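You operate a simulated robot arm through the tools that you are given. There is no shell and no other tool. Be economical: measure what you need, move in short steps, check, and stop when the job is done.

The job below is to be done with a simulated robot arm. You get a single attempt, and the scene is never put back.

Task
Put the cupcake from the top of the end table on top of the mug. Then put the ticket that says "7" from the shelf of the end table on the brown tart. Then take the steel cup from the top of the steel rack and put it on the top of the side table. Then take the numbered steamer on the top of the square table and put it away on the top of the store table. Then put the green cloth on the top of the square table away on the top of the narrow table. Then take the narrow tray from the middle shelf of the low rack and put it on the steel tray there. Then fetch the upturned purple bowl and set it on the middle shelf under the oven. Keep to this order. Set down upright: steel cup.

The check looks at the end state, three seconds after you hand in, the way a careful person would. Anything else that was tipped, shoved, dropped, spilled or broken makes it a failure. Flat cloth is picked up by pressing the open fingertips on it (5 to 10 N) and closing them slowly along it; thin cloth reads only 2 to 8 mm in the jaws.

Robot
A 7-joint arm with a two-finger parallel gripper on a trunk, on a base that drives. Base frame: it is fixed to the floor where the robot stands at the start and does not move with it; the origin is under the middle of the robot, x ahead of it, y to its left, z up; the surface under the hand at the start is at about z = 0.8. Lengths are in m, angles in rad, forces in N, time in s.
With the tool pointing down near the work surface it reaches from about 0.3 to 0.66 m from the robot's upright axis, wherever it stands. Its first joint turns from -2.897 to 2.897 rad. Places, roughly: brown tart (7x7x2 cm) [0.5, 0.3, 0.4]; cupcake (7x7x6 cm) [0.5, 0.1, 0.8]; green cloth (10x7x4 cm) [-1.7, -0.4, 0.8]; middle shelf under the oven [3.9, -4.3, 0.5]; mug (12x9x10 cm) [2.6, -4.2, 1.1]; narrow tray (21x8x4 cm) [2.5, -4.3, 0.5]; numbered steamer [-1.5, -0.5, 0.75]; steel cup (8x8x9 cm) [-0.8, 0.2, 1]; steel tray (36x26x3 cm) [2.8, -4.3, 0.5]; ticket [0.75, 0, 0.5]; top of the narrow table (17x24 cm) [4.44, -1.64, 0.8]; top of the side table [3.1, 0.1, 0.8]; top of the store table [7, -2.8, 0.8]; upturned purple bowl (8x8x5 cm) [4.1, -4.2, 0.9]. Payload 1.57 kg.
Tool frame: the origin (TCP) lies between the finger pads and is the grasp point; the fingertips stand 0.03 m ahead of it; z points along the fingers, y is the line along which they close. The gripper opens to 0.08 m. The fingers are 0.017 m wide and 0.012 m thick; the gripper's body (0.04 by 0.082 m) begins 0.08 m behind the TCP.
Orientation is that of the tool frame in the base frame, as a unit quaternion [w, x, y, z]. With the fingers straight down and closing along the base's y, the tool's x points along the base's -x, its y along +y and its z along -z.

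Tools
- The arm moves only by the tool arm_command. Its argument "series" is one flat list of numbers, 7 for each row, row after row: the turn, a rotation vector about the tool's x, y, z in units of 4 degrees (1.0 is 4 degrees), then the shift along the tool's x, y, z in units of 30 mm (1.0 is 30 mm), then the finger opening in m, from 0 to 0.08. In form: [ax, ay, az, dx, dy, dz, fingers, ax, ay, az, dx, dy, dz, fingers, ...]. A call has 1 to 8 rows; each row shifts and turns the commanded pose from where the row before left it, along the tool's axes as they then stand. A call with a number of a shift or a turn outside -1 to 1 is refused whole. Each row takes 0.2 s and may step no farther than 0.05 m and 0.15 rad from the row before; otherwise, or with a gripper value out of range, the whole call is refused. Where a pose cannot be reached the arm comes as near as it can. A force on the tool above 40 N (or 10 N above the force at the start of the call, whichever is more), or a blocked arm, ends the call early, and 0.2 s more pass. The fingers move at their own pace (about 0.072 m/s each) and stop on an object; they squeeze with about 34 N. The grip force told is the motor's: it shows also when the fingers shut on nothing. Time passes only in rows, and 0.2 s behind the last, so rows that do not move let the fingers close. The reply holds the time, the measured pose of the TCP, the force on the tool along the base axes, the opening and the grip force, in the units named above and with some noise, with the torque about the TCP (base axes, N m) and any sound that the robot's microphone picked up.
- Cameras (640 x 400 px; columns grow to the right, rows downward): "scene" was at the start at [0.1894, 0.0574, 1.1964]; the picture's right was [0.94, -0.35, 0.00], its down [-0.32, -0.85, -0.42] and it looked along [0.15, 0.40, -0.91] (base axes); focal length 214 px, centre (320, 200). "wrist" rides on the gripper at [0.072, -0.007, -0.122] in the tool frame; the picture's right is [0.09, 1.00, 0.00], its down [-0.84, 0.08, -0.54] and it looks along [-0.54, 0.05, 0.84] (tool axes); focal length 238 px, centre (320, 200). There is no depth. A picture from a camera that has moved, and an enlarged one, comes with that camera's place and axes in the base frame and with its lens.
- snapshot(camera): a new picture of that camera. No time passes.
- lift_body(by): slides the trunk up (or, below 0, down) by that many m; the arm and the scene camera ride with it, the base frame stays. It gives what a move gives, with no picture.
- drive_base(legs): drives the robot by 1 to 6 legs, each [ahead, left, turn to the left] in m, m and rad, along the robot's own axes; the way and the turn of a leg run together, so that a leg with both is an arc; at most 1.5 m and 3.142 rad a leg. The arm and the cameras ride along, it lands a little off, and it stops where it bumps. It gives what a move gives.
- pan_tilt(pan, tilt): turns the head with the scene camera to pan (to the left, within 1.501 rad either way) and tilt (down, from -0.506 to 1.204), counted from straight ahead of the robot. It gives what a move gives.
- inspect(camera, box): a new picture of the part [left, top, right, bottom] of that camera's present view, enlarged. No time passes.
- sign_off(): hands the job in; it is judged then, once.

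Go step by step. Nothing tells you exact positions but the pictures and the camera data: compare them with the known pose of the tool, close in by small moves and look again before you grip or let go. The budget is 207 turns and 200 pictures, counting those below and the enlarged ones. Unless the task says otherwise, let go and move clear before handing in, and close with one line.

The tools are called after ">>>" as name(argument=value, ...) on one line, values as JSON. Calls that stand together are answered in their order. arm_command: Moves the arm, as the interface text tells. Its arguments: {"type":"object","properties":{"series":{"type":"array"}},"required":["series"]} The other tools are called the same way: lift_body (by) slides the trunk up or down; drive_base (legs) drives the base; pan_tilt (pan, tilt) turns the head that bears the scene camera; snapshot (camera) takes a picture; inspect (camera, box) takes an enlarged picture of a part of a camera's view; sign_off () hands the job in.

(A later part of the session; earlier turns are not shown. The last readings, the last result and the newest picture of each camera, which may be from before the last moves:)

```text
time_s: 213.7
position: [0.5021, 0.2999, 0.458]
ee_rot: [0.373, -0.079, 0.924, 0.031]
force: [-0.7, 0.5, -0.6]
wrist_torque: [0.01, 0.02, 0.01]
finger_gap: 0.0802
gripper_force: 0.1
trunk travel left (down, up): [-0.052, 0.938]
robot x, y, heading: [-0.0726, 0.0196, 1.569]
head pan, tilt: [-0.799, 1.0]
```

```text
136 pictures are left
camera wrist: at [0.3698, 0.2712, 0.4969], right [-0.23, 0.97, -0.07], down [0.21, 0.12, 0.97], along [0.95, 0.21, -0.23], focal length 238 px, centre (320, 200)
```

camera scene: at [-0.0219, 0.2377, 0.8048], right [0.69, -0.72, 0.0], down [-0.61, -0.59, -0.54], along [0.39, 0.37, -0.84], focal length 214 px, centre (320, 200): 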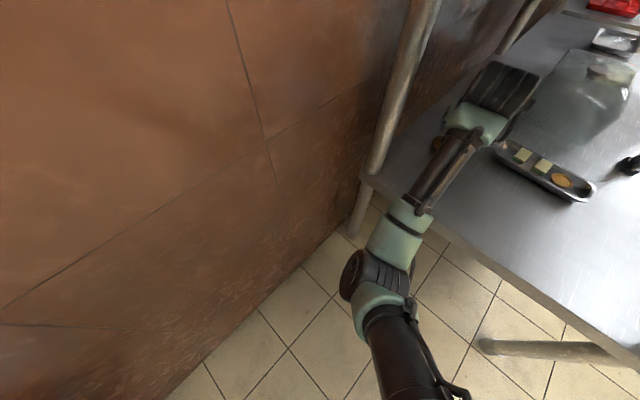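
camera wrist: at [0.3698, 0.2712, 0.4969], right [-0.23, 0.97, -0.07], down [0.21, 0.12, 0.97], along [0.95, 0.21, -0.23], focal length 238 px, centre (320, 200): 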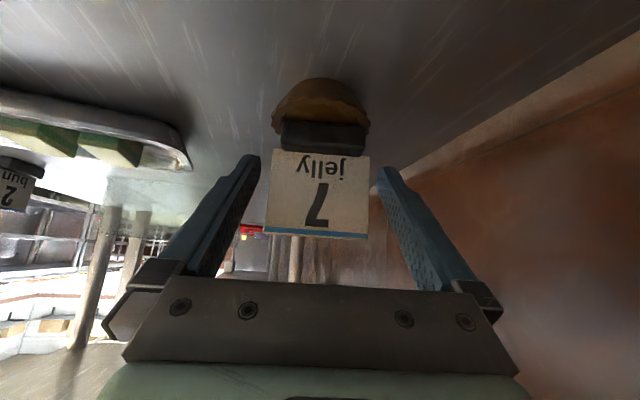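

The ticket stands on the tart. I retract straight back.

>>> arm_command(series=[0, 0, 0, 0.9, 0, -0.87, 0.08, 0, 0, 0, 0.9, 0, -0.87, 0.08, 0, 0, 0, 0.9, 0, -0.87, 0.08, 0, 0, 0, 0.9, 0, -0.87, 0.08, 0, 0, 0, 0.5, 0, -0.5, 0.08, 0, 0, 0, 0, -0.8, 0, 0.04, 0, 0, 0, 0, -0.8, 0, 0.04])

>>> snapshot(camera="wrist")

>>> snapshot(camera="scene")

```text
time_s: 215.3
position: [0.3398, 0.2257, 0.4606]
ee_rot: [0.372, -0.08, 0.924, 0.03]
force: [0.3, 0.0, 0.0]
wrist_torque: [-0.05, 0.01, 0.02]
finger_gap: 0.0401
gripper_force: 0.1
trunk travel left (down, up): [-0.052, 0.938]
robot x, y, heading: [-0.072, 0.0201, 1.567]
head pan, tilt: [-0.799, 1.0]
```

```text
135 pictures are left
camera wrist: at [0.2083, 0.1954, 0.4984], right [-0.23, 0.97, -0.07], down [0.21, 0.12, 0.97], along [0.95, 0.21, -0.23], focal length 238 px, centre (320, 200)
```

wrist: 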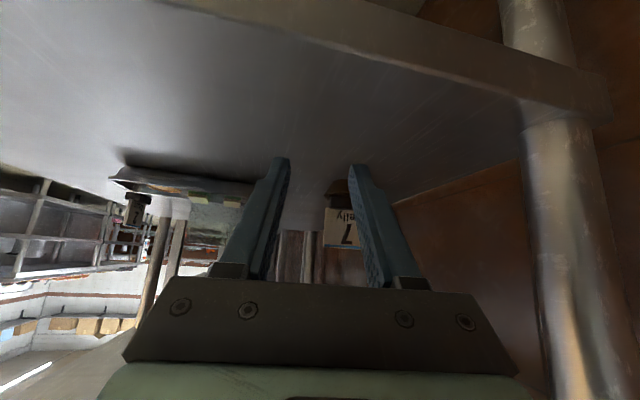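

```text
134 pictures are left
camera scene: at [-0.0219, 0.2377, 0.8049], right [0.69, -0.72, 0.0], down [-0.61, -0.59, -0.54], along [0.39, 0.37, -0.84], focal length 214 px, centre (320, 200)
```

scene: 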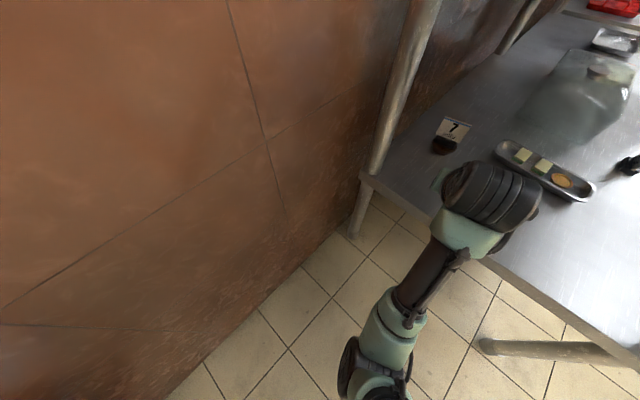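

Ticket stands on the brown tart. Now I back out: drive south a bit, swing the arm counter-clockwise clear of the table, then leave.

>>> drive_base(legs=[[-0.14, 0, 0]])

>>> arm_command(series=[-0.693, 0, -0.719, 0.213, 0.97, -0.205, 0.04, -0.693, 0, -0.719, 0.213, 0.97, -0.205, 0.04, -0.693, 0, -0.719, 0.213, 0.97, -0.205, 0.04, -0.693, 0, -0.719, 0.213, 0.97, -0.205, 0.04, -0.693, 0, -0.719, 0.213, 0.97, -0.205, 0.04, -0.693, 0, -0.719, 0.213, 0.97, -0.205, 0.04, -0.693, 0, -0.719, 0.213, 0.97, -0.205, 0.04, -0.693, 0, -0.719, 0.213, 0.97, -0.205, 0.04])

>>> arm_command(series=[-0.693, 0, -0.719, 0.213, 0.97, -0.205, 0.04, -0.693, 0, -0.719, 0.213, 0.97, -0.205, 0.04, -0.693, 0, -0.719, 0.213, 0.97, -0.205, 0.04, -0.693, 0, -0.719, 0.213, 0.97, -0.205, 0.04, -0.693, 0, -0.719, 0.213, 0.97, -0.205, 0.04])

```text
time_s: 216.6
position: [0.3389, 0.0826, 0.4604]
ee_rot: [0.373, -0.079, 0.924, 0.03]
force: [-0.6, 0.1, -0.2]
wrist_torque: [-0.01, 0.02, -0.02]
finger_gap: 0.04
gripper_force: 0.0
trunk travel left (down, up): [-0.052, 0.938]
robot x, y, heading: [-0.07, -0.1192, 1.564]
head pan, tilt: [-0.799, 1.0]
```

```text
time_s: 218.4
position: [0.1842, 0.2657, 0.4598]
ee_rot: [0.35, -0.332, 0.866, 0.132]
force: [0.5, 0.6, -0.1]
wrist_torque: [-0.01, 0.02, 0.0]
finger_gap: 0.0402
gripper_force: 0.1
trunk travel left (down, up): [-0.052, 0.938]
robot x, y, heading: [-0.0726, -0.1253, 1.564]
head pan, tilt: [-0.799, 1.0]
```

```text
time_s: 219.6
position: [0.0447, 0.3258, 0.459]
ee_rot: [0.321, -0.477, 0.796, 0.189]
force: [-0.3, -0.4, 0.4]
wrist_torque: [0.0, 0.02, -0.01]
finger_gap: 0.04
gripper_force: 0.0
trunk travel left (down, up): [-0.052, 0.938]
robot x, y, heading: [-0.0711, -0.1226, 1.571]
head pan, tilt: [-0.799, 1.0]
```

>>> drive_base(legs=[[-0.6, 0, 0], [0, 0.65, 0]])

>>> lift_body(by=0.4)

>>> lift_body(by=0.35)

>>> arm_command(series=[0, 1, 0, 0, 0, 0, 0.08, 0, 1, 0, 0, 0, 0, 0.08, 0, 1, 0, 0, 0, 0, 0.08, 0, 1, 0, 0, 0, 0, 0.08, 0, 1, 0, 0, 0, 0, 0.08, 0, 1, 0, 0, 0, 0, 0.08, 0, 1, 0, 0, 0, 0, 0.08, 0, 1, 0, 0, 0, 0, 0.08])

>>> arm_command(series=[0, 1, 0, 0, 0, 0, 0.08, 0, 1, 0, 0, 0, 0, 0.08, 0, 1, 0, 0, 0, 0, 0.08])

>>> pan_tilt(pan=0, tilt=0.6)

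>>> snapshot(camera="scene")

>>> snapshot(camera="wrist")

```text
time_s: 226.2
position: [-0.6079, -0.2718, 0.4592]
ee_rot: [0.322, -0.475, 0.797, 0.189]
force: [-0.5, 0.6, -0.9]
wrist_torque: [0.01, 0.01, 0.0]
finger_gap: 0.0398
gripper_force: 0.0
trunk travel left (down, up): [-0.052, 0.938]
robot x, y, heading: [-0.7236, -0.7195, 1.564]
head pan, tilt: [-0.799, 1.0]
```

```text
time_s: 230.1
position: [-0.6074, -0.2706, 0.8587]
ee_rot: [0.321, -0.476, 0.797, 0.189]
force: [-0.1, -0.5, 0.4]
wrist_torque: [0.05, -0.01, 0.0]
finger_gap: 0.0398
gripper_force: 0.1
trunk travel left (down, up): [-0.452, 0.538]
robot x, y, heading: [-0.7246, -0.7215, 1.568]
head pan, tilt: [-0.799, 1.0]
```

```text
time_s: 233.5
position: [-0.6067, -0.2703, 1.2086]
ee_rot: [0.321, -0.476, 0.797, 0.189]
force: [-0.1, -0.1, 0.2]
wrist_torque: [0.0, 0.0, 0.01]
finger_gap: 0.04
gripper_force: 0.2
trunk travel left (down, up): [-0.802, 0.188]
robot x, y, heading: [-0.7226, -0.7196, 1.572]
head pan, tilt: [-0.799, 1.0]
```

```text
time_s: 235.3
position: [-0.5895, -0.2623, 1.2295]
ee_rot: [0.147, -0.491, 0.855, 0.076]
force: [0.0, -0.1, 0.8]
wrist_torque: [-0.01, -0.02, -0.02]
finger_gap: 0.08
gripper_force: 0.1
out of reach, approached as far as the arm can: row 3, 4, 5
trunk travel left (down, up): [-0.802, 0.188]
robot x, y, heading: [-0.7205, -0.7189, 1.567]
head pan, tilt: [-0.799, 1.0]
```

```text
time_s: 236.1
position: [-0.589, -0.2626, 1.2294]
ee_rot: [0.058, -0.495, 0.866, 0.024]
force: [-0.1, 0.3, 0.4]
wrist_torque: [0.0, 0.0, -0.04]
finger_gap: 0.08
gripper_force: 0.1
trunk travel left (down, up): [-0.802, 0.188]
robot x, y, heading: [-0.7221, -0.7172, 1.567]
head pan, tilt: [-0.799, 1.0]
```

```text
time_s: 237.2
position: [-0.5877, -0.2612, 1.2305]
ee_rot: [0.059, -0.495, 0.866, 0.025]
force: [0.3, 0.0, -0.7]
wrist_torque: [0.01, 0.02, 0.0]
finger_gap: 0.08
gripper_force: 0.1
trunk travel left (down, up): [-0.802, 0.188]
robot x, y, heading: [-0.721, -0.7181, 1.568]
head pan, tilt: [0.0, 0.6]
```

```text
133 pictures are left
camera scene: at [-0.7243, -0.4601, 1.5871], right [1.0, 0.0, 0.0], down [0.0, -0.57, -0.82], along [0.0, 0.82, -0.57], focal length 214 px, centre (320, 200)
```

scene: 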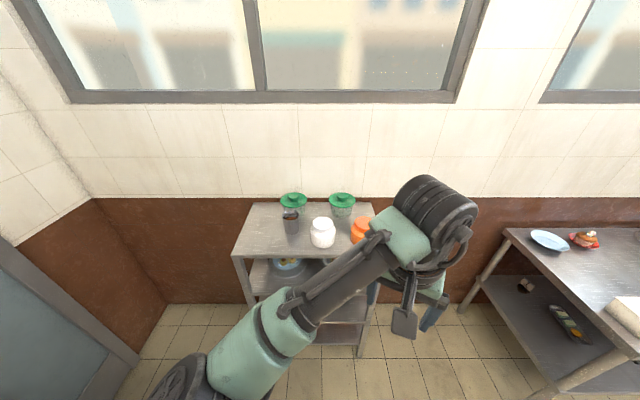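

```text
132 pictures are left
camera wrist: at [-0.6281, -0.3386, 1.3418], right [-0.9, 0.43, -0.03], down [0.31, 0.7, 0.64], along [0.29, 0.57, -0.77], focal length 238 px, centre (320, 200)
```

wrist: 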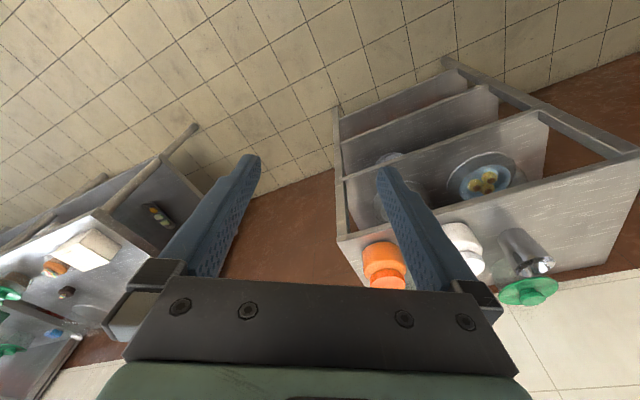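

I see the steel cup at ≈[-0.84, 0.19] beside a white jar and in front of a green tub. I zoom in.

>>> inspect(camera="scene", box=[230, 180, 390, 280])

```text
4.00 times, centred on (310, 230) of scene
camera zoom: at [-0.7243, -0.4601, 1.5871], right [1.0, 0.0, 0.0], down [0.0, -0.57, -0.82], along [0.0, 0.82, -0.57], focal length 858 px, centre (360, 80)
```

zoom: 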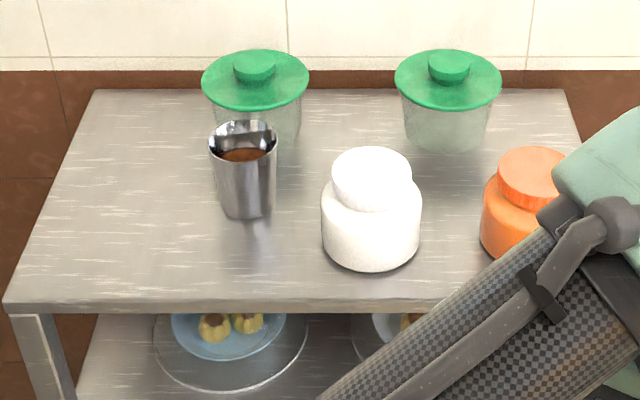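

The cup holds brown liquid, so it must stay level. Cup is at ≈[-0.845, 0.224], z 0.945–1.035. I level the tool, square it so it closes along x, and drive closer.

>>> arm_command(series=[0, 0.9, -0.94, 0, 0, 0, 0.08, 0, 0.9, -0.94, 0, 0, 0, 0.08, 0, 0, -0.94, 0, 0, 0, 0.08, 0, 0, -0.94, 0, 0, 0, 0.08, 0, 0, -0.94, 0, 0, 0, 0.08, 0, 0, -0.94, 0, 0, 0, 0.08, 0, 0, -0.94, 0, 0, 0, 0.08, 0, 0, -0.94, 0, 0, 0, 0.08])

>>> drive_base(legs=[[0.37, 0.06, 0]])

>>> snapshot(camera="wrist")

```text
time_s: 239.0
position: [-0.5892, -0.2626, 1.23]
ee_rot: [0.003, -0.705, 0.709, -0.012]
force: [0.3, 0.0, -0.8]
wrist_torque: [0.0, 0.01, -0.01]
finger_gap: 0.0801
gripper_force: 0.1
trunk travel left (down, up): [-0.802, 0.188]
robot x, y, heading: [-0.7232, -0.7155, 1.573]
head pan, tilt: [0.0, 0.6]
```

```text
time_s: 241.4
position: [-0.6493, 0.1063, 1.2308]
ee_rot: [0.003, -0.704, 0.71, -0.011]
force: [-0.6, -1.3, -0.7]
wrist_torque: [-0.04, 0.03, 0.03]
finger_gap: 0.08
gripper_force: 0.1
trunk travel left (down, up): [-0.802, 0.188]
robot x, y, heading: [-0.7816, -0.3559, 1.566]
head pan, tilt: [0.0, 0.6]
```

```text
130 pictures are left
camera wrist: at [-0.6442, 0.0354, 1.3528], right [-1.0, -0.08, -0.02], down [-0.08, 0.84, 0.53], along [-0.03, 0.53, -0.85], focal length 238 px, centre (320, 200)
```

wrist: 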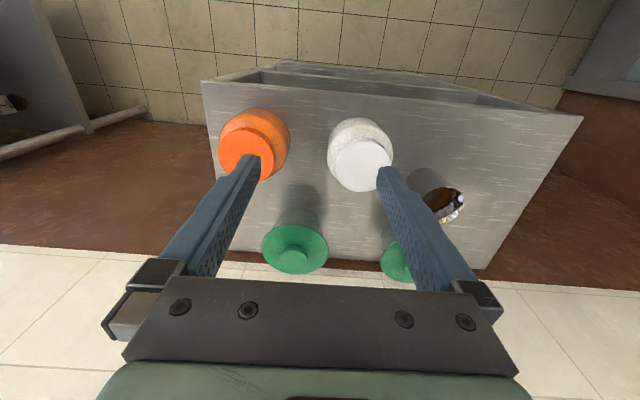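

>>> arm_command(series=[0, 0, 0, -0.56, 0.93, 0, 0.08, 0, 0, 0, -0.56, 0.93, 0, 0.08, 0, 0, 0, -0.56, 0.93, 0, 0.08, 0, 0, 0, -0.56, 0.93, 0, 0.08, 0, 0, 0, -0.56, 0.93, 0, 0.08, 0, 0, 0, -0.56, 0.93, 0, 0.08, 0, 0, 0, -0.56, 0.93, 0, 0.08])

>>> snapshot(camera="wrist")

>>> snapshot(camera="scene")

```text
time_s: 243.0
position: [-0.8429, 0.2249, 1.225]
ee_rot: [0.004, -0.704, 0.71, -0.011]
force: [0.9, -0.3, -0.4]
wrist_torque: [0.02, -0.01, 0.0]
finger_gap: 0.0801
gripper_force: 0.0
trunk travel left (down, up): [-0.802, 0.188]
robot x, y, heading: [-0.7816, -0.3546, 1.568]
head pan, tilt: [0.0, 0.6]
```

```text
129 pictures are left
camera wrist: at [-0.8389, 0.155, 1.347], right [-1.0, -0.08, -0.02], down [-0.08, 0.84, 0.53], along [-0.03, 0.53, -0.85], focal length 238 px, centre (320, 200)
```

wrist: 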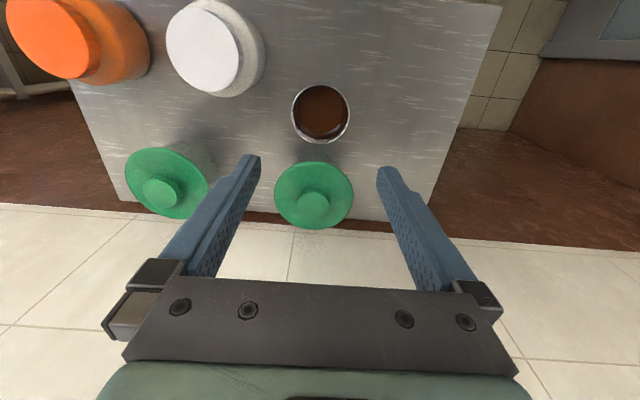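

```text
128 pictures are left
camera scene: at [-0.784, -0.0921, 1.5871], right [1.0, 0.0, 0.0], down [0.0, -0.57, -0.82], along [0.0, 0.82, -0.57], focal length 214 px, centre (320, 200)
```

scene: 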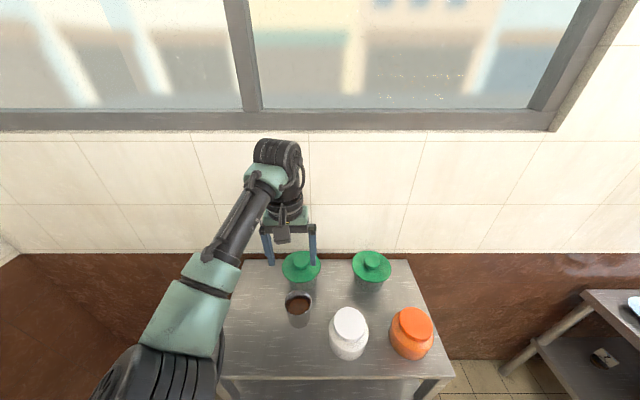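

Aligned over the cup. I descend to just above the rim and check.

>>> arm_command(series=[0, 0, 0, 0, 0.03, 1, 0.08, 0, 0, 0, 0, 0.03, 1, 0.08, 0, 0, 0, 0, 0, 1, 0.08, 0, 0, 0, 0, 0, 1, 0.08, 0, 0, 0, 0, 0, 0, 0.08])

>>> snapshot(camera="wrist")

```text
time_s: 244.2
position: [-0.8422, 0.2232, 1.1047]
ee_rot: [0.004, -0.704, 0.71, -0.012]
force: [0.5, 0.2, 0.2]
wrist_torque: [0.03, 0.03, -0.01]
finger_gap: 0.0802
gripper_force: 0.0
trunk travel left (down, up): [-0.802, 0.188]
robot x, y, heading: [-0.782, -0.3487, 1.568]
head pan, tilt: [0.0, 0.6]
```

```text
127 pictures are left
camera wrist: at [-0.838, 0.1533, 1.227], right [-1.0, -0.08, -0.02], down [-0.08, 0.84, 0.53], along [-0.03, 0.53, -0.85], focal length 238 px, centre (320, 200)
```

wrist: 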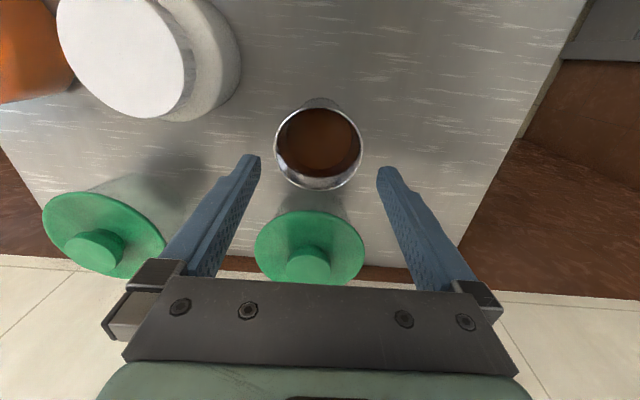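

>>> arm_command(series=[0, 0, 0, 0, 0, 0.9, 0.08, 0, 0, 0, 0, 0, 0.6, 0.08, 0, 0, 0, 0, 0, 0, 0.08])

>>> snapshot(camera="wrist")

```text
time_s: 245.0
position: [-0.8414, 0.2225, 1.0603]
ee_rot: [0.004, -0.704, 0.71, -0.011]
force: [-0.2, 0.1, 0.7]
wrist_torque: [-0.02, -0.02, 0.0]
finger_gap: 0.0799
gripper_force: 0.1
trunk travel left (down, up): [-0.802, 0.188]
robot x, y, heading: [-0.785, -0.3499, 1.575]
head pan, tilt: [0.0, 0.6]
```

```text
126 pictures are left
camera wrist: at [-0.8369, 0.1525, 1.1821], right [-1.0, -0.08, -0.02], down [-0.08, 0.84, 0.53], along [-0.03, 0.53, -0.85], focal length 238 px, centre (320, 200)
```

wrist: 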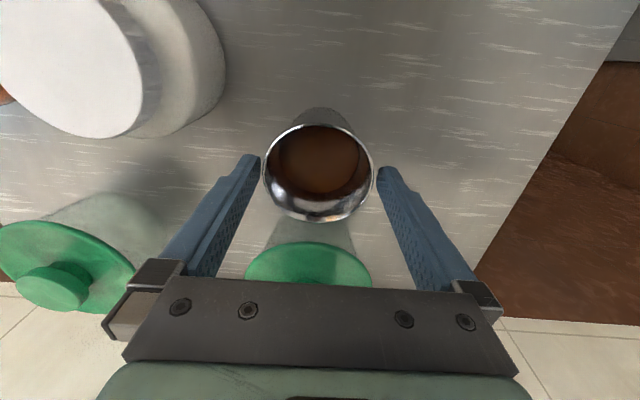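

The rim fits between the tips. I continue down 60 mm and close gently.

>>> arm_command(series=[0, 0, 0, 0, 0, 0.7, 0.08, 0, 0, 0, 0, 0, 0.7, 0.08, 0, 0, 0, 0, 0, 0.6, 0.08, 0, 0, 0, 0, 0, 0, 0.08, 0, 0, 0, 0, 0, 0, 0.065, 0, 0, 0, 0, 0, 0, 0.055, 0, 0, 0, 0, 0, 0, 0.05, 0, 0, 0, 0, 0, 0, 0.05])

>>> snapshot(camera="wrist")

```text
time_s: 246.8
position: [-0.8404, 0.2224, 0.9993]
ee_rot: [0.004, -0.704, 0.71, -0.011]
force: [-0.2, -0.6, 0.7]
wrist_torque: [-0.01, -0.01, 0.02]
finger_gap: 0.0683
gripper_force: 33.9
trunk travel left (down, up): [-0.802, 0.188]
robot x, y, heading: [-0.7825, -0.3539, 1.566]
head pan, tilt: [0.0, 0.6]
```

```text
125 pictures are left
camera wrist: at [-0.8356, 0.152, 1.1224], right [-1.0, -0.08, -0.02], down [-0.08, 0.84, 0.53], along [-0.03, 0.53, -0.85], focal length 238 px, centre (320, 200)
```

wrist: 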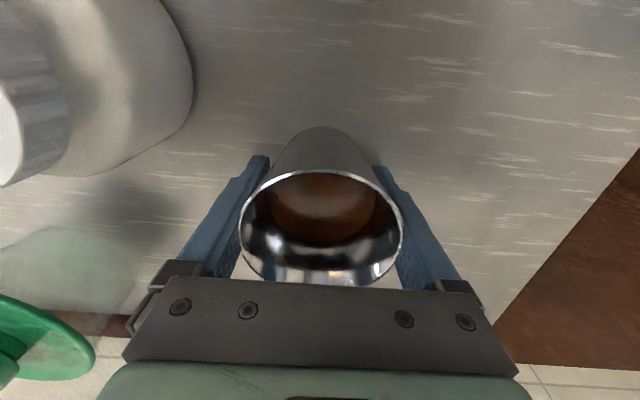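

The cup is held. I raise it, back away, and strafe east along the aisle facing the counters.

>>> lift_body(by=0.18)

>>> drive_base(legs=[[-0.6, 0, 0], [0, -1.3, 0]])

>>> drive_base(legs=[[0, -1.3, 0]])

>>> pan_tilt(pan=-0.6, tilt=0.5)

>>> snapshot(camera="scene")

```text
time_s: 248.8
position: [-0.8398, 0.2226, 1.1797]
ee_rot: [0.003, -0.704, 0.71, -0.012]
force: [0.6, 0.3, -1.5]
wrist_torque: [0.0, 0.03, 0.01]
finger_gap: 0.0682
gripper_force: 33.9
trunk travel left (down, up): [-0.982, 0.008]
robot x, y, heading: [-0.7802, -0.3514, 1.569]
head pan, tilt: [0.0, 0.6]
```

```text
time_s: 258.3
position: [0.472, -0.3827, 1.1809]
ee_rot: [0.004, -0.7, 0.714, -0.011]
force: [-1.0, 0.8, -1.4]
wrist_torque: [0.04, 0.02, -0.02]
finger_gap: 0.0682
gripper_force: 34.3
trunk travel left (down, up): [-0.982, 0.008]
robot x, y, heading: [0.5203, -0.9545, 1.561]
head pan, tilt: [0.0, 0.6]
```

```text
time_s: 264.8
position: [1.7626, -0.4014, 1.1799]
ee_rot: [0.004, -0.699, 0.715, -0.011]
force: [0.0, 0.2, -1.8]
wrist_torque: [0.01, 0.01, 0.03]
finger_gap: 0.0682
gripper_force: 33.9
trunk travel left (down, up): [-0.982, 0.008]
robot x, y, heading: [1.8123, -0.9735, 1.556]
head pan, tilt: [0.0, 0.6]
```

```text
time_s: 265.8
position: [1.7641, -0.4003, 1.1801]
ee_rot: [0.004, -0.699, 0.715, -0.011]
force: [0.2, -0.2, -1.3]
wrist_torque: [0.03, 0.02, -0.01]
finger_gap: 0.0681
gripper_force: 34.5
trunk travel left (down, up): [-0.982, 0.008]
robot x, y, heading: [1.8101, -0.9723, 1.557]
head pan, tilt: [-0.6, 0.499]
```

```text
124 pictures are left
camera scene: at [1.8657, -0.7304, 1.7762], right [0.82, -0.58, 0.0], down [-0.28, -0.39, -0.88], along [0.51, 0.72, -0.48], focal length 214 px, centre (320, 200)
```

scene: 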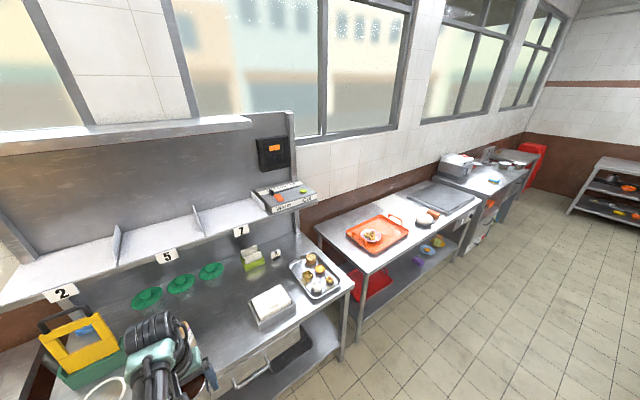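

The side table is the one with the orange tray at x≈3. I move in front of it and look for free space.

>>> drive_base(legs=[[0.02, -1.2, 0.014]])

>>> pan_tilt(pan=0.0, tilt=0.75)

>>> snapshot(camera="scene")

>>> snapshot(camera="wrist")

```text
time_s: 271.9
position: [2.9599, -0.3938, 1.1807]
ee_rot: [0.004, -0.704, 0.71, -0.011]
force: [0.3, -0.3, -2.0]
wrist_torque: [-0.01, 0.0, 0.01]
finger_gap: 0.0681
gripper_force: 33.8
trunk travel left (down, up): [-0.982, 0.008]
robot x, y, heading: [3.0149, -0.9679, 1.569]
head pan, tilt: [-0.6, 0.499]
```

```text
time_s: 272.9
position: [2.9591, -0.3934, 1.1806]
ee_rot: [0.003, -0.704, 0.71, -0.011]
force: [-0.7, 0.3, -1.9]
wrist_torque: [-0.01, -0.01, -0.01]
finger_gap: 0.0683
gripper_force: 34.6
trunk travel left (down, up): [-0.982, 0.008]
robot x, y, heading: [3.0199, -0.9658, 1.572]
head pan, tilt: [0.0, 0.75]
```

```text
123 pictures are left
camera scene: at [3.0162, -0.7126, 1.7542], right [1.0, 0.0, 0.0], down [0.0, -0.68, -0.73], along [0.0, 0.73, -0.68], focal length 214 px, centre (320, 200)
```

scene: 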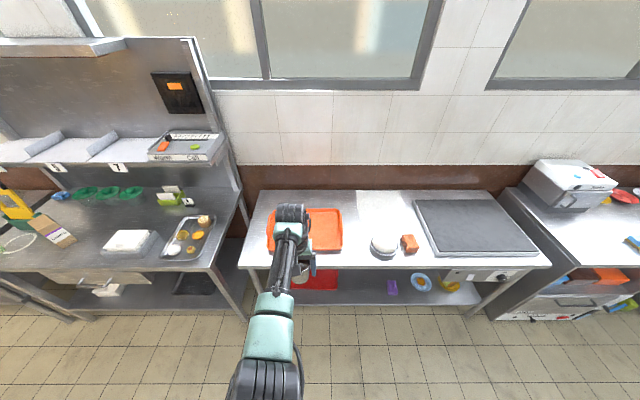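

```text
122 pictures are left
camera wrist: at [2.9643, -0.4628, 1.3024], right [-1.0, -0.08, -0.02], down [-0.08, 0.84, 0.53], along [-0.03, 0.53, -0.85], focal length 238 px, centre (320, 200)
```

wrist: 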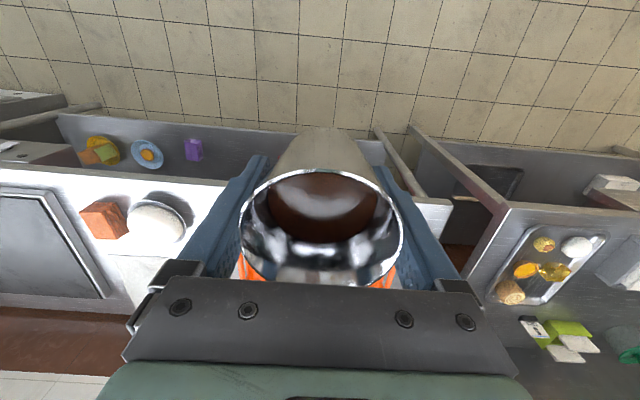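

>>> inspect(camera="scene", box=[240, 170, 460, 300])

```text
2.91 times, centred on (350, 235) of scene
camera zoom: at [3.0162, -0.7126, 1.7542], right [1.0, 0.0, 0.0], down [0.0, -0.68, -0.73], along [0.0, 0.73, -0.68], focal length 624 px, centre (233, 98)
```

zoom: 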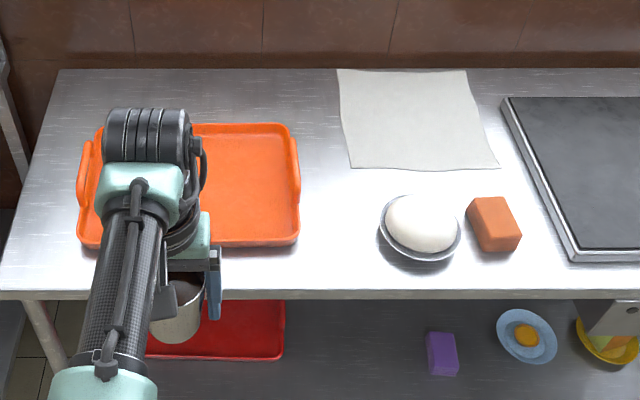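

Free spot between the orange tray and the bowl at ≈[3.212, -0.03]. I drive so the cup is above it.

>>> drive_base(legs=[[0.36, -0.253, 0]])

>>> inspect(camera="scene", box=[220, 200, 420, 325])

>>> snapshot(camera="wrist")

```text
time_s: 275.6
position: [3.2127, -0.0306, 1.1792]
ee_rot: [0.003, -0.704, 0.71, -0.01]
force: [-0.3, 0.7, -1.7]
wrist_torque: [-0.01, 0.01, -0.01]
finger_gap: 0.0679
gripper_force: 33.5
trunk travel left (down, up): [-0.982, 0.008]
robot x, y, heading: [3.2707, -0.6069, 1.566]
head pan, tilt: [0.0, 0.75]
```

```text
3.20 times, centred on (320, 262) of scene
camera zoom: at [3.2686, -0.351, 1.7543], right [1.0, 0.0, 0.0], down [0.0, -0.68, -0.73], along [0.0, 0.73, -0.68], focal length 686 px, centre (320, 0)
```

zoom: 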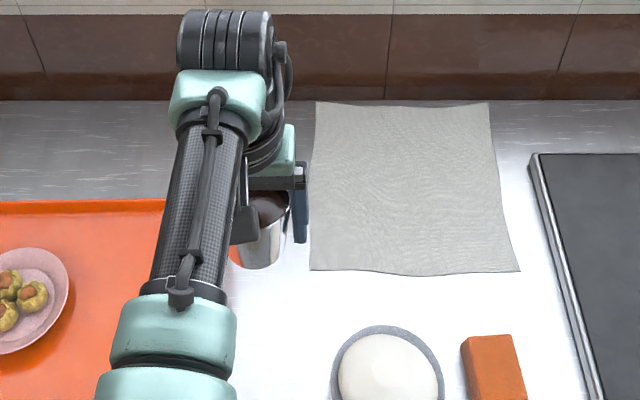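

```text
119 pictures are left
camera wrist: at [3.2171, -0.1008, 1.3027], right [-1.0, -0.08, -0.02], down [-0.08, 0.84, 0.53], along [-0.03, 0.53, -0.85], focal length 238 px, centre (320, 200)
```

wrist: 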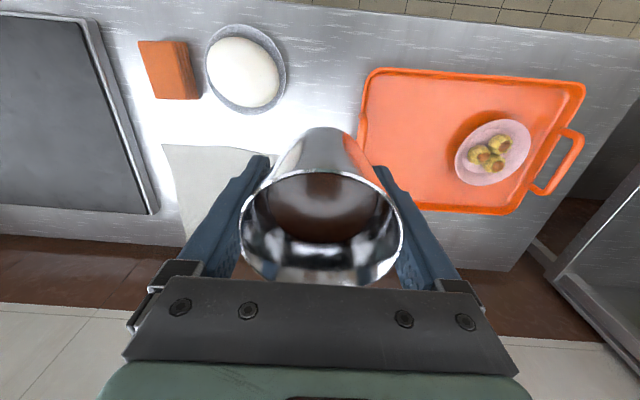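

The cup is over the gap (tray edge x≈3.135, bowl edge x≈3.285). I lower the trunk 0.29 m then finish with the arm.

>>> lift_body(by=-0.29)

>>> snapshot(camera="wrist")

>>> snapshot(camera="scene")

```text
time_s: 278.5
position: [3.2127, -0.0308, 0.8888]
ee_rot: [0.003, -0.704, 0.71, -0.011]
force: [-0.2, 1.3, -2.0]
wrist_torque: [0.01, 0.0, 0.01]
finger_gap: 0.0678
gripper_force: 34.2
trunk travel left (down, up): [-0.692, 0.298]
robot x, y, heading: [3.273, -0.6071, 1.57]
head pan, tilt: [0.0, 0.75]
```

```text
118 pictures are left
camera wrist: at [3.2174, -0.1004, 1.0125], right [-1.0, -0.08, -0.02], down [-0.08, 0.84, 0.53], along [-0.03, 0.53, -0.85], focal length 238 px, centre (320, 200)
```

wrist: 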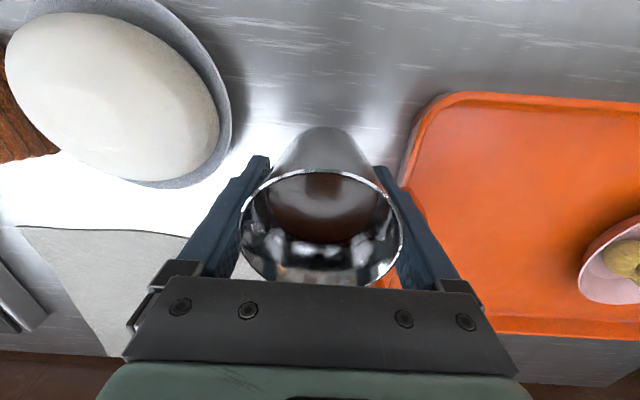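

```text
117 pictures are left
camera scene: at [3.2691, -0.3503, 1.4643], right [1.0, 0.0, 0.0], down [0.0, -0.68, -0.73], along [0.0, 0.73, -0.68], focal length 214 px, centre (320, 200)
```

scene: 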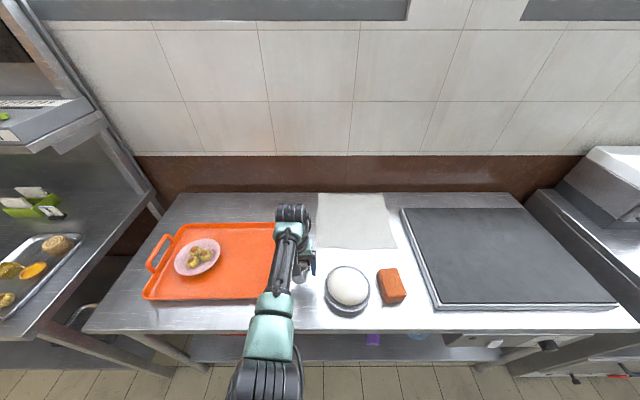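

>>> arm_command(series=[0, 0, 0, 0, 0, 0.5, 0.05, 0, 0, 0, 0, 0, 0.4, 0.05, 0, 0, 0, 0, 0, 0.1, 0.05, 0, 0, 0, 0, 0, 0.1, 0.05, 0, 0, 0, 0, 0, 0, 0.05])

```text
time_s: 279.7
position: [3.2149, -0.0302, 0.856]
ee_rot: [0.003, -0.704, 0.711, -0.011]
force: [-0.1, 0.1, -2.0]
wrist_torque: [0.03, -0.01, 0.0]
finger_gap: 0.068
gripper_force: 33.7
trunk travel left (down, up): [-0.692, 0.298]
robot x, y, heading: [3.2704, -0.6052, 1.569]
head pan, tilt: [0.0, 0.75]
```

>>> arm_command(series=[0, 0, 0, 0, 0, 0.07, 0.05, 0, 0, 0, 0, 0, 0.07, 0.05, 0, 0, 0, 0, 0, 0.07, 0.05, 0, 0, 0, 0, 0, 0, 0.05])

```text
time_s: 280.7
position: [3.2141, -0.0311, 0.8508]
ee_rot: [0.004, -0.704, 0.71, -0.012]
force: [-0.7, 0.3, -1.9]
wrist_torque: [-0.01, 0.03, -0.01]
finger_gap: 0.068
gripper_force: 34.2
trunk travel left (down, up): [-0.692, 0.298]
robot x, y, heading: [3.269, -0.6045, 1.567]
head pan, tilt: [0.0, 0.75]
```

>>> arm_command(series=[0, 0, 0, 0, 0, 0.07, 0.05, 0, 0, 0, 0, 0, 0.07, 0.05, 0, 0, 0, 0, 0, 0, 0.05])

>>> inspect(camera="scene", box=[260, 220, 380, 320])

```text
time_s: 281.5
position: [3.215, -0.0314, 0.8463]
ee_rot: [0.003, -0.704, 0.71, -0.011]
force: [0.7, 1.0, -2.9]
wrist_torque: [-0.03, -0.04, 0.04]
finger_gap: 0.0681
gripper_force: 34.2
trunk travel left (down, up): [-0.692, 0.298]
robot x, y, heading: [3.2738, -0.6049, 1.565]
head pan, tilt: [0.0, 0.75]
```

```text
4.00 times, centred on (320, 270) of scene
camera zoom: at [3.2691, -0.3503, 1.4642], right [1.0, 0.0, 0.0], down [0.0, -0.68, -0.73], along [0.0, 0.73, -0.68], focal length 858 px, centre (320, -80)
```

zoom: 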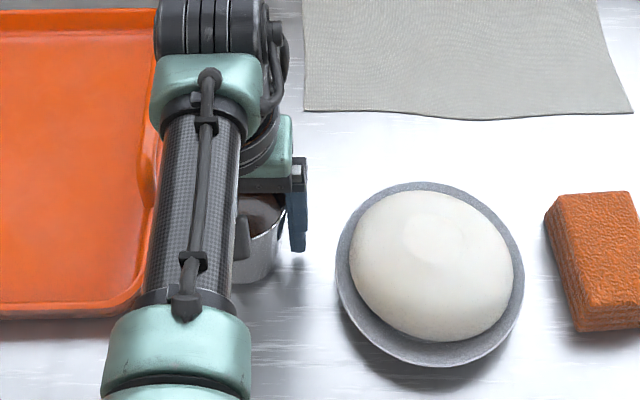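

>>> arm_command(series=[0, 0, 0, 0, 0, 0.07, 0.05, 0, 0, 0, 0, 0, 0, 0.05])

>>> arm_command(series=[0, 0, 0, 0, 0, 0.07, 0.05, 0, 0, 0, 0, 0, 0, 0.05])

```text
time_s: 282.1
position: [3.2147, -0.0318, 0.8438]
ee_rot: [0.004, -0.704, 0.71, -0.012]
force: [0.0, -0.6, -1.8]
wrist_torque: [-0.01, -0.03, 0.0]
finger_gap: 0.0679
gripper_force: 34.2
trunk travel left (down, up): [-0.692, 0.298]
robot x, y, heading: [3.2711, -0.604, 1.57]
head pan, tilt: [0.0, 0.75]
```

```text
time_s: 282.7
position: [3.2137, -0.0317, 0.843]
ee_rot: [0.003, -0.704, 0.71, -0.011]
force: [-0.4, -0.4, -2.3]
wrist_torque: [-0.01, 0.03, -0.02]
finger_gap: 0.0681
gripper_force: 33.7
trunk travel left (down, up): [-0.692, 0.298]
robot x, y, heading: [3.2692, -0.6037, 1.566]
head pan, tilt: [0.0, 0.75]
```

>>> arm_command(series=[0, 0, 0, 0, 0, 0.06, 0.05, 0, 0, 0, 0, 0, 0.06, 0.05, 0, 0, 0, 0, 0, 0, 0.05])

>>> snapshot(camera="wrist")

```text
time_s: 283.5
position: [3.2144, -0.0314, 0.8403]
ee_rot: [0.005, -0.704, 0.711, -0.01]
force: [-0.3, -1.5, 8.3]
wrist_torque: [-0.11, -0.18, -0.04]
finger_gap: 0.0683
gripper_force: 33.9
trunk travel left (down, up): [-0.692, 0.298]
robot x, y, heading: [3.2699, -0.599, 1.566]
head pan, tilt: [0.0, 0.75]
```

```text
115 pictures are left
camera wrist: at [3.2184, -0.1013, 0.9627], right [-1.0, -0.08, -0.02], down [-0.08, 0.84, 0.53], along [-0.03, 0.53, -0.85], focal length 238 px, centre (320, 200)
```

wrist: 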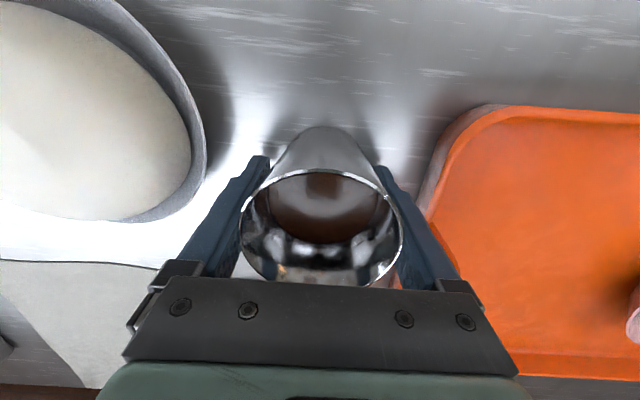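

Contact. I open gently and rise.

>>> arm_command(series=[0, 0, 0, 0, 0, -0.03, 0.05, 0, 0, 0, 0, 0, 0, 0.069, 0, 0, 0, 0, 0, 0, 0.075, 0, 0, 0, 0, 0, 0, 0.08, 0, 0, 0, 0, 0, 0, 0.08])

>>> snapshot(camera="wrist")

```text
time_s: 284.7
position: [3.2132, -0.0309, 0.8392]
ee_rot: [0.004, -0.704, 0.71, -0.011]
force: [0.0, 0.1, -0.4]
wrist_torque: [0.0, 0.0, 0.01]
finger_gap: 0.08
gripper_force: 0.0
trunk travel left (down, up): [-0.692, 0.298]
robot x, y, heading: [3.2697, -0.6024, 1.565]
head pan, tilt: [0.0, 0.75]
```

```text
114 pictures are left
camera wrist: at [3.2186, -0.1011, 0.9622], right [-1.0, -0.08, -0.02], down [-0.08, 0.84, 0.53], along [-0.03, 0.53, -0.85], focal length 238 px, centre (320, 200)
```

wrist: 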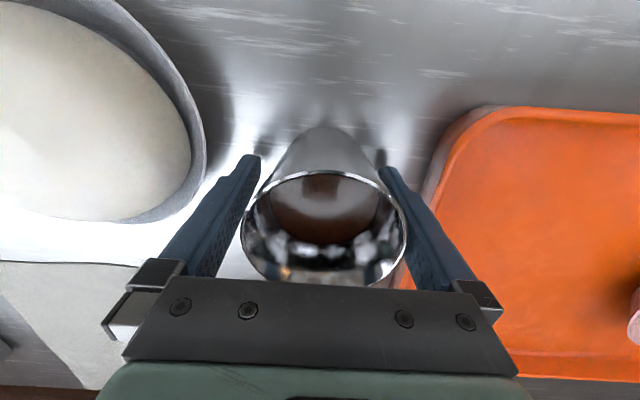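

I nudge 2 mm to center around the cup, then rise.

>>> arm_command(series=[0, 0, 0, 0, 0.06, 0, 0.08, 0, 0, 0, 0, 0, -0.4, 0.08, 0, 0, 0, 0, -0.01, -0.6, 0.08, 0, 0, 0, 0, -0.02, -0.8, 0.08, 0, 0, 0, 0, 0, -1, 0.08, 0, 0, 0, 0, 0, -1, 0.08, 0, 0, 0, 0, 0, -1, 0.08])

>>> lift_body(by=0.2)

>>> snapshot(camera="wrist")

```text
time_s: 286.3
position: [3.2086, -0.0287, 0.9841]
ee_rot: [0.004, -0.703, 0.711, -0.011]
force: [0.0, 0.5, -0.1]
wrist_torque: [0.04, 0.0, 0.02]
finger_gap: 0.08
gripper_force: 0.1
trunk travel left (down, up): [-0.692, 0.298]
robot x, y, heading: [3.2697, -0.6023, 1.568]
head pan, tilt: [0.0, 0.75]
```

```text
time_s: 288.5
position: [3.2099, -0.0296, 1.1845]
ee_rot: [0.004, -0.704, 0.71, -0.011]
force: [0.5, -0.2, -0.3]
wrist_torque: [0.01, 0.02, -0.04]
finger_gap: 0.0799
gripper_force: 0.2
trunk travel left (down, up): [-0.892, 0.098]
robot x, y, heading: [3.2706, -0.6058, 1.564]
head pan, tilt: [0.0, 0.75]
```

```text
113 pictures are left
camera wrist: at [3.2143, -0.0993, 1.3067], right [-1.0, -0.08, -0.02], down [-0.08, 0.84, 0.53], along [-0.03, 0.53, -0.85], focal length 238 px, centre (320, 200)
```

wrist: 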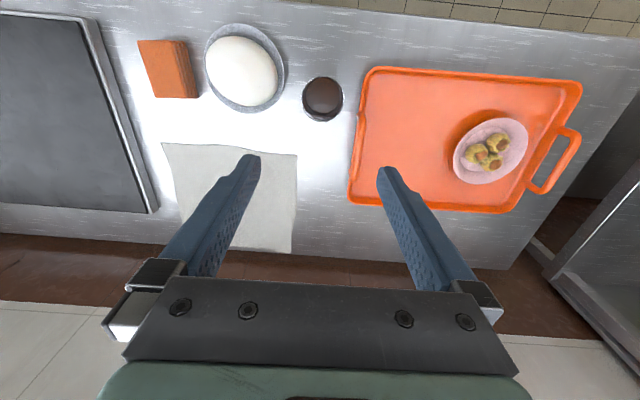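

The cup stands upright, clear of its neighbours. Next the numbered steamer: I drive back west and turn to face the square table.

>>> drive_base(legs=[[-0.35, 0, 0], [0, 1.3, 0], [0, 1.3, 0]])

>>> drive_base(legs=[[0, 1.25, 0], [0, 0, 1.575]])

>>> pan_tilt(pan=0.0, tilt=0.6)

>>> snapshot(camera="scene")

```text
time_s: 303.0
position: [0.6033, -0.371, 1.1837]
ee_rot: [-0.004, 0.707, -0.707, 0.011]
force: [0.4, 0.4, -0.1]
wrist_torque: [0.03, 0.0, 0.03]
finger_gap: 0.0801
gripper_force: 0.1
trunk travel left (down, up): [-0.892, 0.098]
robot x, y, heading: [0.6691, -0.9445, 1.573]
head pan, tilt: [0.0, 0.75]
```

```text
time_s: 313.2
position: [-1.1707, -1.0202, 1.1847]
ee_rot: [-0.01, 1.0, 0.002, 0.006]
force: [0.1, 1.3, -0.1]
wrist_torque: [0.0, -0.01, 0.05]
finger_gap: 0.0799
gripper_force: 0.1
trunk travel left (down, up): [-0.892, 0.098]
robot x, y, heading: [-0.5946, -0.9529, -3.134]
head pan, tilt: [0.0, 0.75]
```

```text
time_s: 313.9
position: [-1.1701, -1.0194, 1.1832]
ee_rot: [-0.01, 1.0, 0.002, 0.005]
force: [0.3, -0.4, -0.3]
wrist_torque: [-0.01, 0.01, -0.02]
finger_gap: 0.08
gripper_force: 0.0
trunk travel left (down, up): [-0.892, 0.098]
robot x, y, heading: [-0.6005, -0.9569, -3.135]
head pan, tilt: [0.0, 0.6]
```

```text
112 pictures are left
camera scene: at [-0.8573, -0.954, 1.6771], right [-0.01, 1.0, 0.0], down [0.57, 0.01, -0.82], along [-0.82, -0.01, -0.57], focal length 214 px, centre (320, 200)
```

scene: 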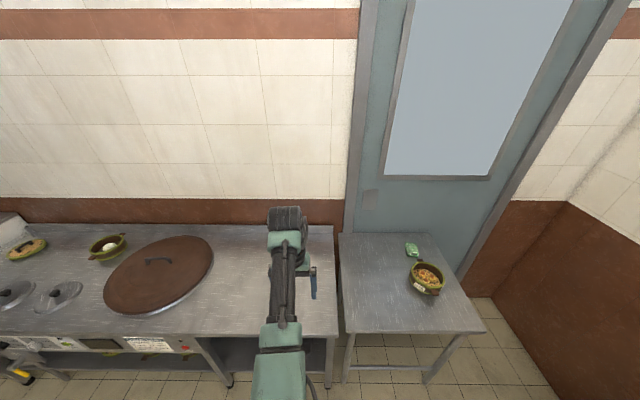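

I see the square table with a steamer tin and the green cloth. I zoom in.

>>> inspect(camera="scene", box=[330, 220, 490, 320])

```text
4.00 times, centred on (410, 270) of scene
camera zoom: at [-0.8573, -0.954, 1.6771], right [-0.01, 1.0, 0.0], down [0.57, 0.01, -0.82], along [-0.82, -0.01, -0.57], focal length 858 px, centre (-40, -80)
```

zoom: 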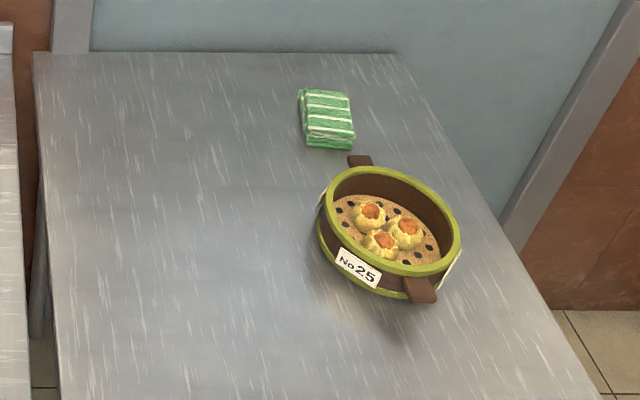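

The steamer "No 25" is centred ≈[-1.51, -0.44], about 16 cm wide with food inside. I'll pinch its rim wall at the -y side (closing along y). First I drive closer.

>>> drive_base(legs=[[0.0, -0.505, 0], [0.3, 0, 0]])

>>> snapshot(camera="wrist")

>>> snapshot(camera="scene")

```text
time_s: 318.5
position: [-1.4733, -0.5262, 1.1848]
ee_rot: [-0.011, 1.0, 0.005, 0.004]
force: [0.0, -0.4, 0.4]
wrist_torque: [0.01, -0.03, 0.01]
finger_gap: 0.0801
gripper_force: 0.1
trunk travel left (down, up): [-0.892, 0.098]
robot x, y, heading: [-0.8995, -0.4576, -3.125]
head pan, tilt: [0.0, 0.6]
```

```text
110 pictures are left
camera wrist: at [-1.4023, -0.5204, 1.307], right [0.1, -0.99, -0.02], down [-0.84, -0.1, 0.53], along [-0.53, -0.04, -0.85], focal length 238 px, centre (320, 200)
```

wrist: 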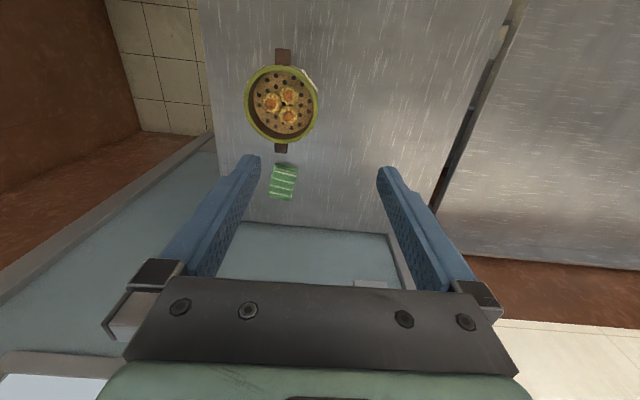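

```text
109 pictures are left
camera scene: at [-1.1606, -0.4581, 1.6772], right [-0.02, 1.0, 0.0], down [0.56, 0.01, -0.83], along [-0.83, -0.01, -0.56], focal length 214 px, centre (320, 200)
```

scene: 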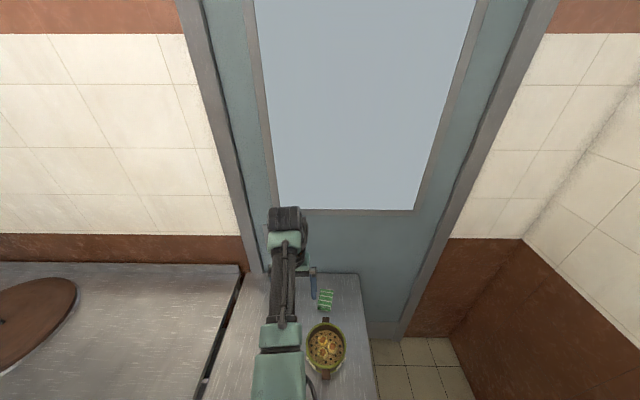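

>>> lift_body(by=-0.22)

>>> arm_command(series=[0, 0, 0, -0.5, -0.18, 0, 0.08, 0, 0, 0, -0.5, -0.18, 0, 0.06, 0, 0, 0, 0, 0, 0, 0.06])

>>> snapshot(camera="wrist")

>>> inspect(camera="scene", box=[240, 250, 400, 400])

```text
time_s: 320.8
position: [-1.4748, -0.5258, 0.9642]
ee_rot: [-0.011, 1.0, 0.004, 0.006]
force: [0.0, 0.7, 0.0]
wrist_torque: [0.03, 0.0, -0.01]
finger_gap: 0.0799
gripper_force: 0.0
trunk travel left (down, up): [-0.672, 0.318]
robot x, y, heading: [-0.8994, -0.4544, -3.127]
head pan, tilt: [0.0, 0.6]
```

```text
time_s: 321.6
position: [-1.5038, -0.5148, 0.9642]
ee_rot: [-0.011, 1.0, 0.005, 0.006]
force: [0.1, 0.1, -0.1]
wrist_torque: [-0.01, -0.02, -0.01]
finger_gap: 0.0602
gripper_force: 0.0
trunk travel left (down, up): [-0.672, 0.318]
robot x, y, heading: [-0.8996, -0.4578, -3.126]
head pan, tilt: [0.0, 0.6]
```

```text
108 pictures are left
camera wrist: at [-1.4328, -0.5098, 1.0867], right [0.1, -0.99, -0.02], down [-0.84, -0.1, 0.53], along [-0.53, -0.04, -0.85], focal length 238 px, centre (320, 200)
```

wrist: 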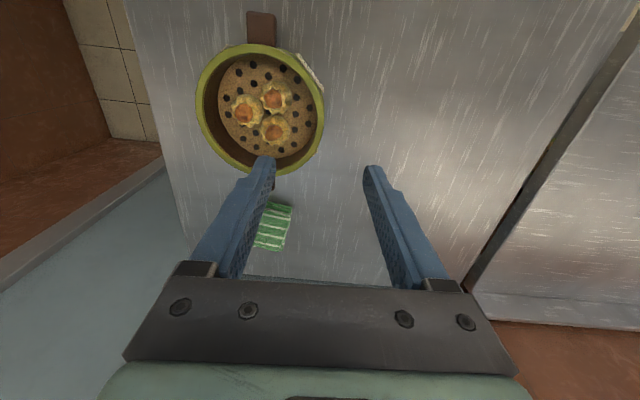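

```text
2.67 times, centred on (320, 325) of scene
camera zoom: at [-1.1609, -0.4582, 1.4572], right [-0.02, 1.0, 0.0], down [0.56, 0.01, -0.83], along [-0.83, -0.01, -0.56], focal length 572 px, centre (320, -133)
```

zoom: 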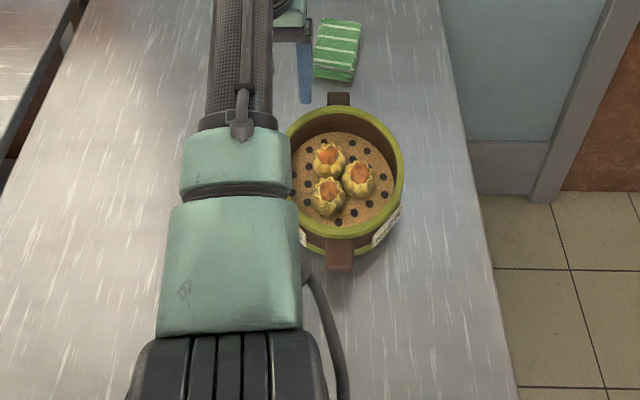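

Rim ≈ z 0.815; -y wall from y=-0.517 to -0.503. I narrow the fingers to 32 mm and descend to just above the rim.

>>> arm_command(series=[0, 0, 0, 0.3, -0.03, 0, 0.032, 0, 0, 0, 0, 0, 1, 0.032, 0, 0, 0, 0, 0, 1, 0.032, 0, 0, 0, 0, 0, 1, 0.032, 0, 0, 0, 0, 0, 0, 0.032])

>>> snapshot(camera="wrist")

```text
time_s: 322.8
position: [-1.4934, -0.5117, 0.8736]
ee_rot: [-0.01, 1.0, 0.004, 0.006]
force: [0.0, 0.0, -0.4]
wrist_torque: [-0.02, 0.01, 0.02]
finger_gap: 0.0321
gripper_force: 0.0
trunk travel left (down, up): [-0.672, 0.318]
robot x, y, heading: [-0.8983, -0.4548, -3.127]
head pan, tilt: [0.0, 0.6]
```

```text
106 pictures are left
camera wrist: at [-1.4222, -0.5066, 0.9971], right [0.1, -0.99, -0.02], down [-0.84, -0.1, 0.53], along [-0.53, -0.04, -0.85], focal length 238 px, centre (320, 200)
```

wrist: 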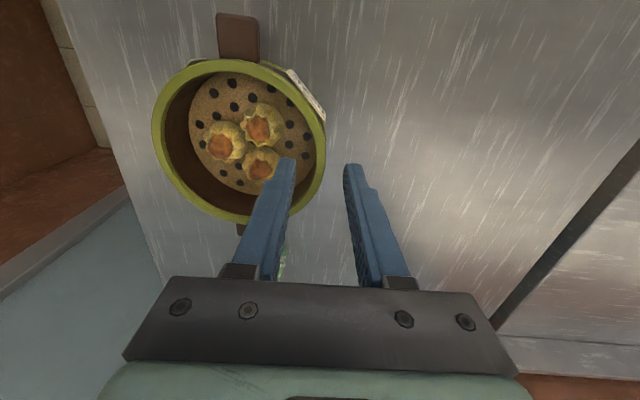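

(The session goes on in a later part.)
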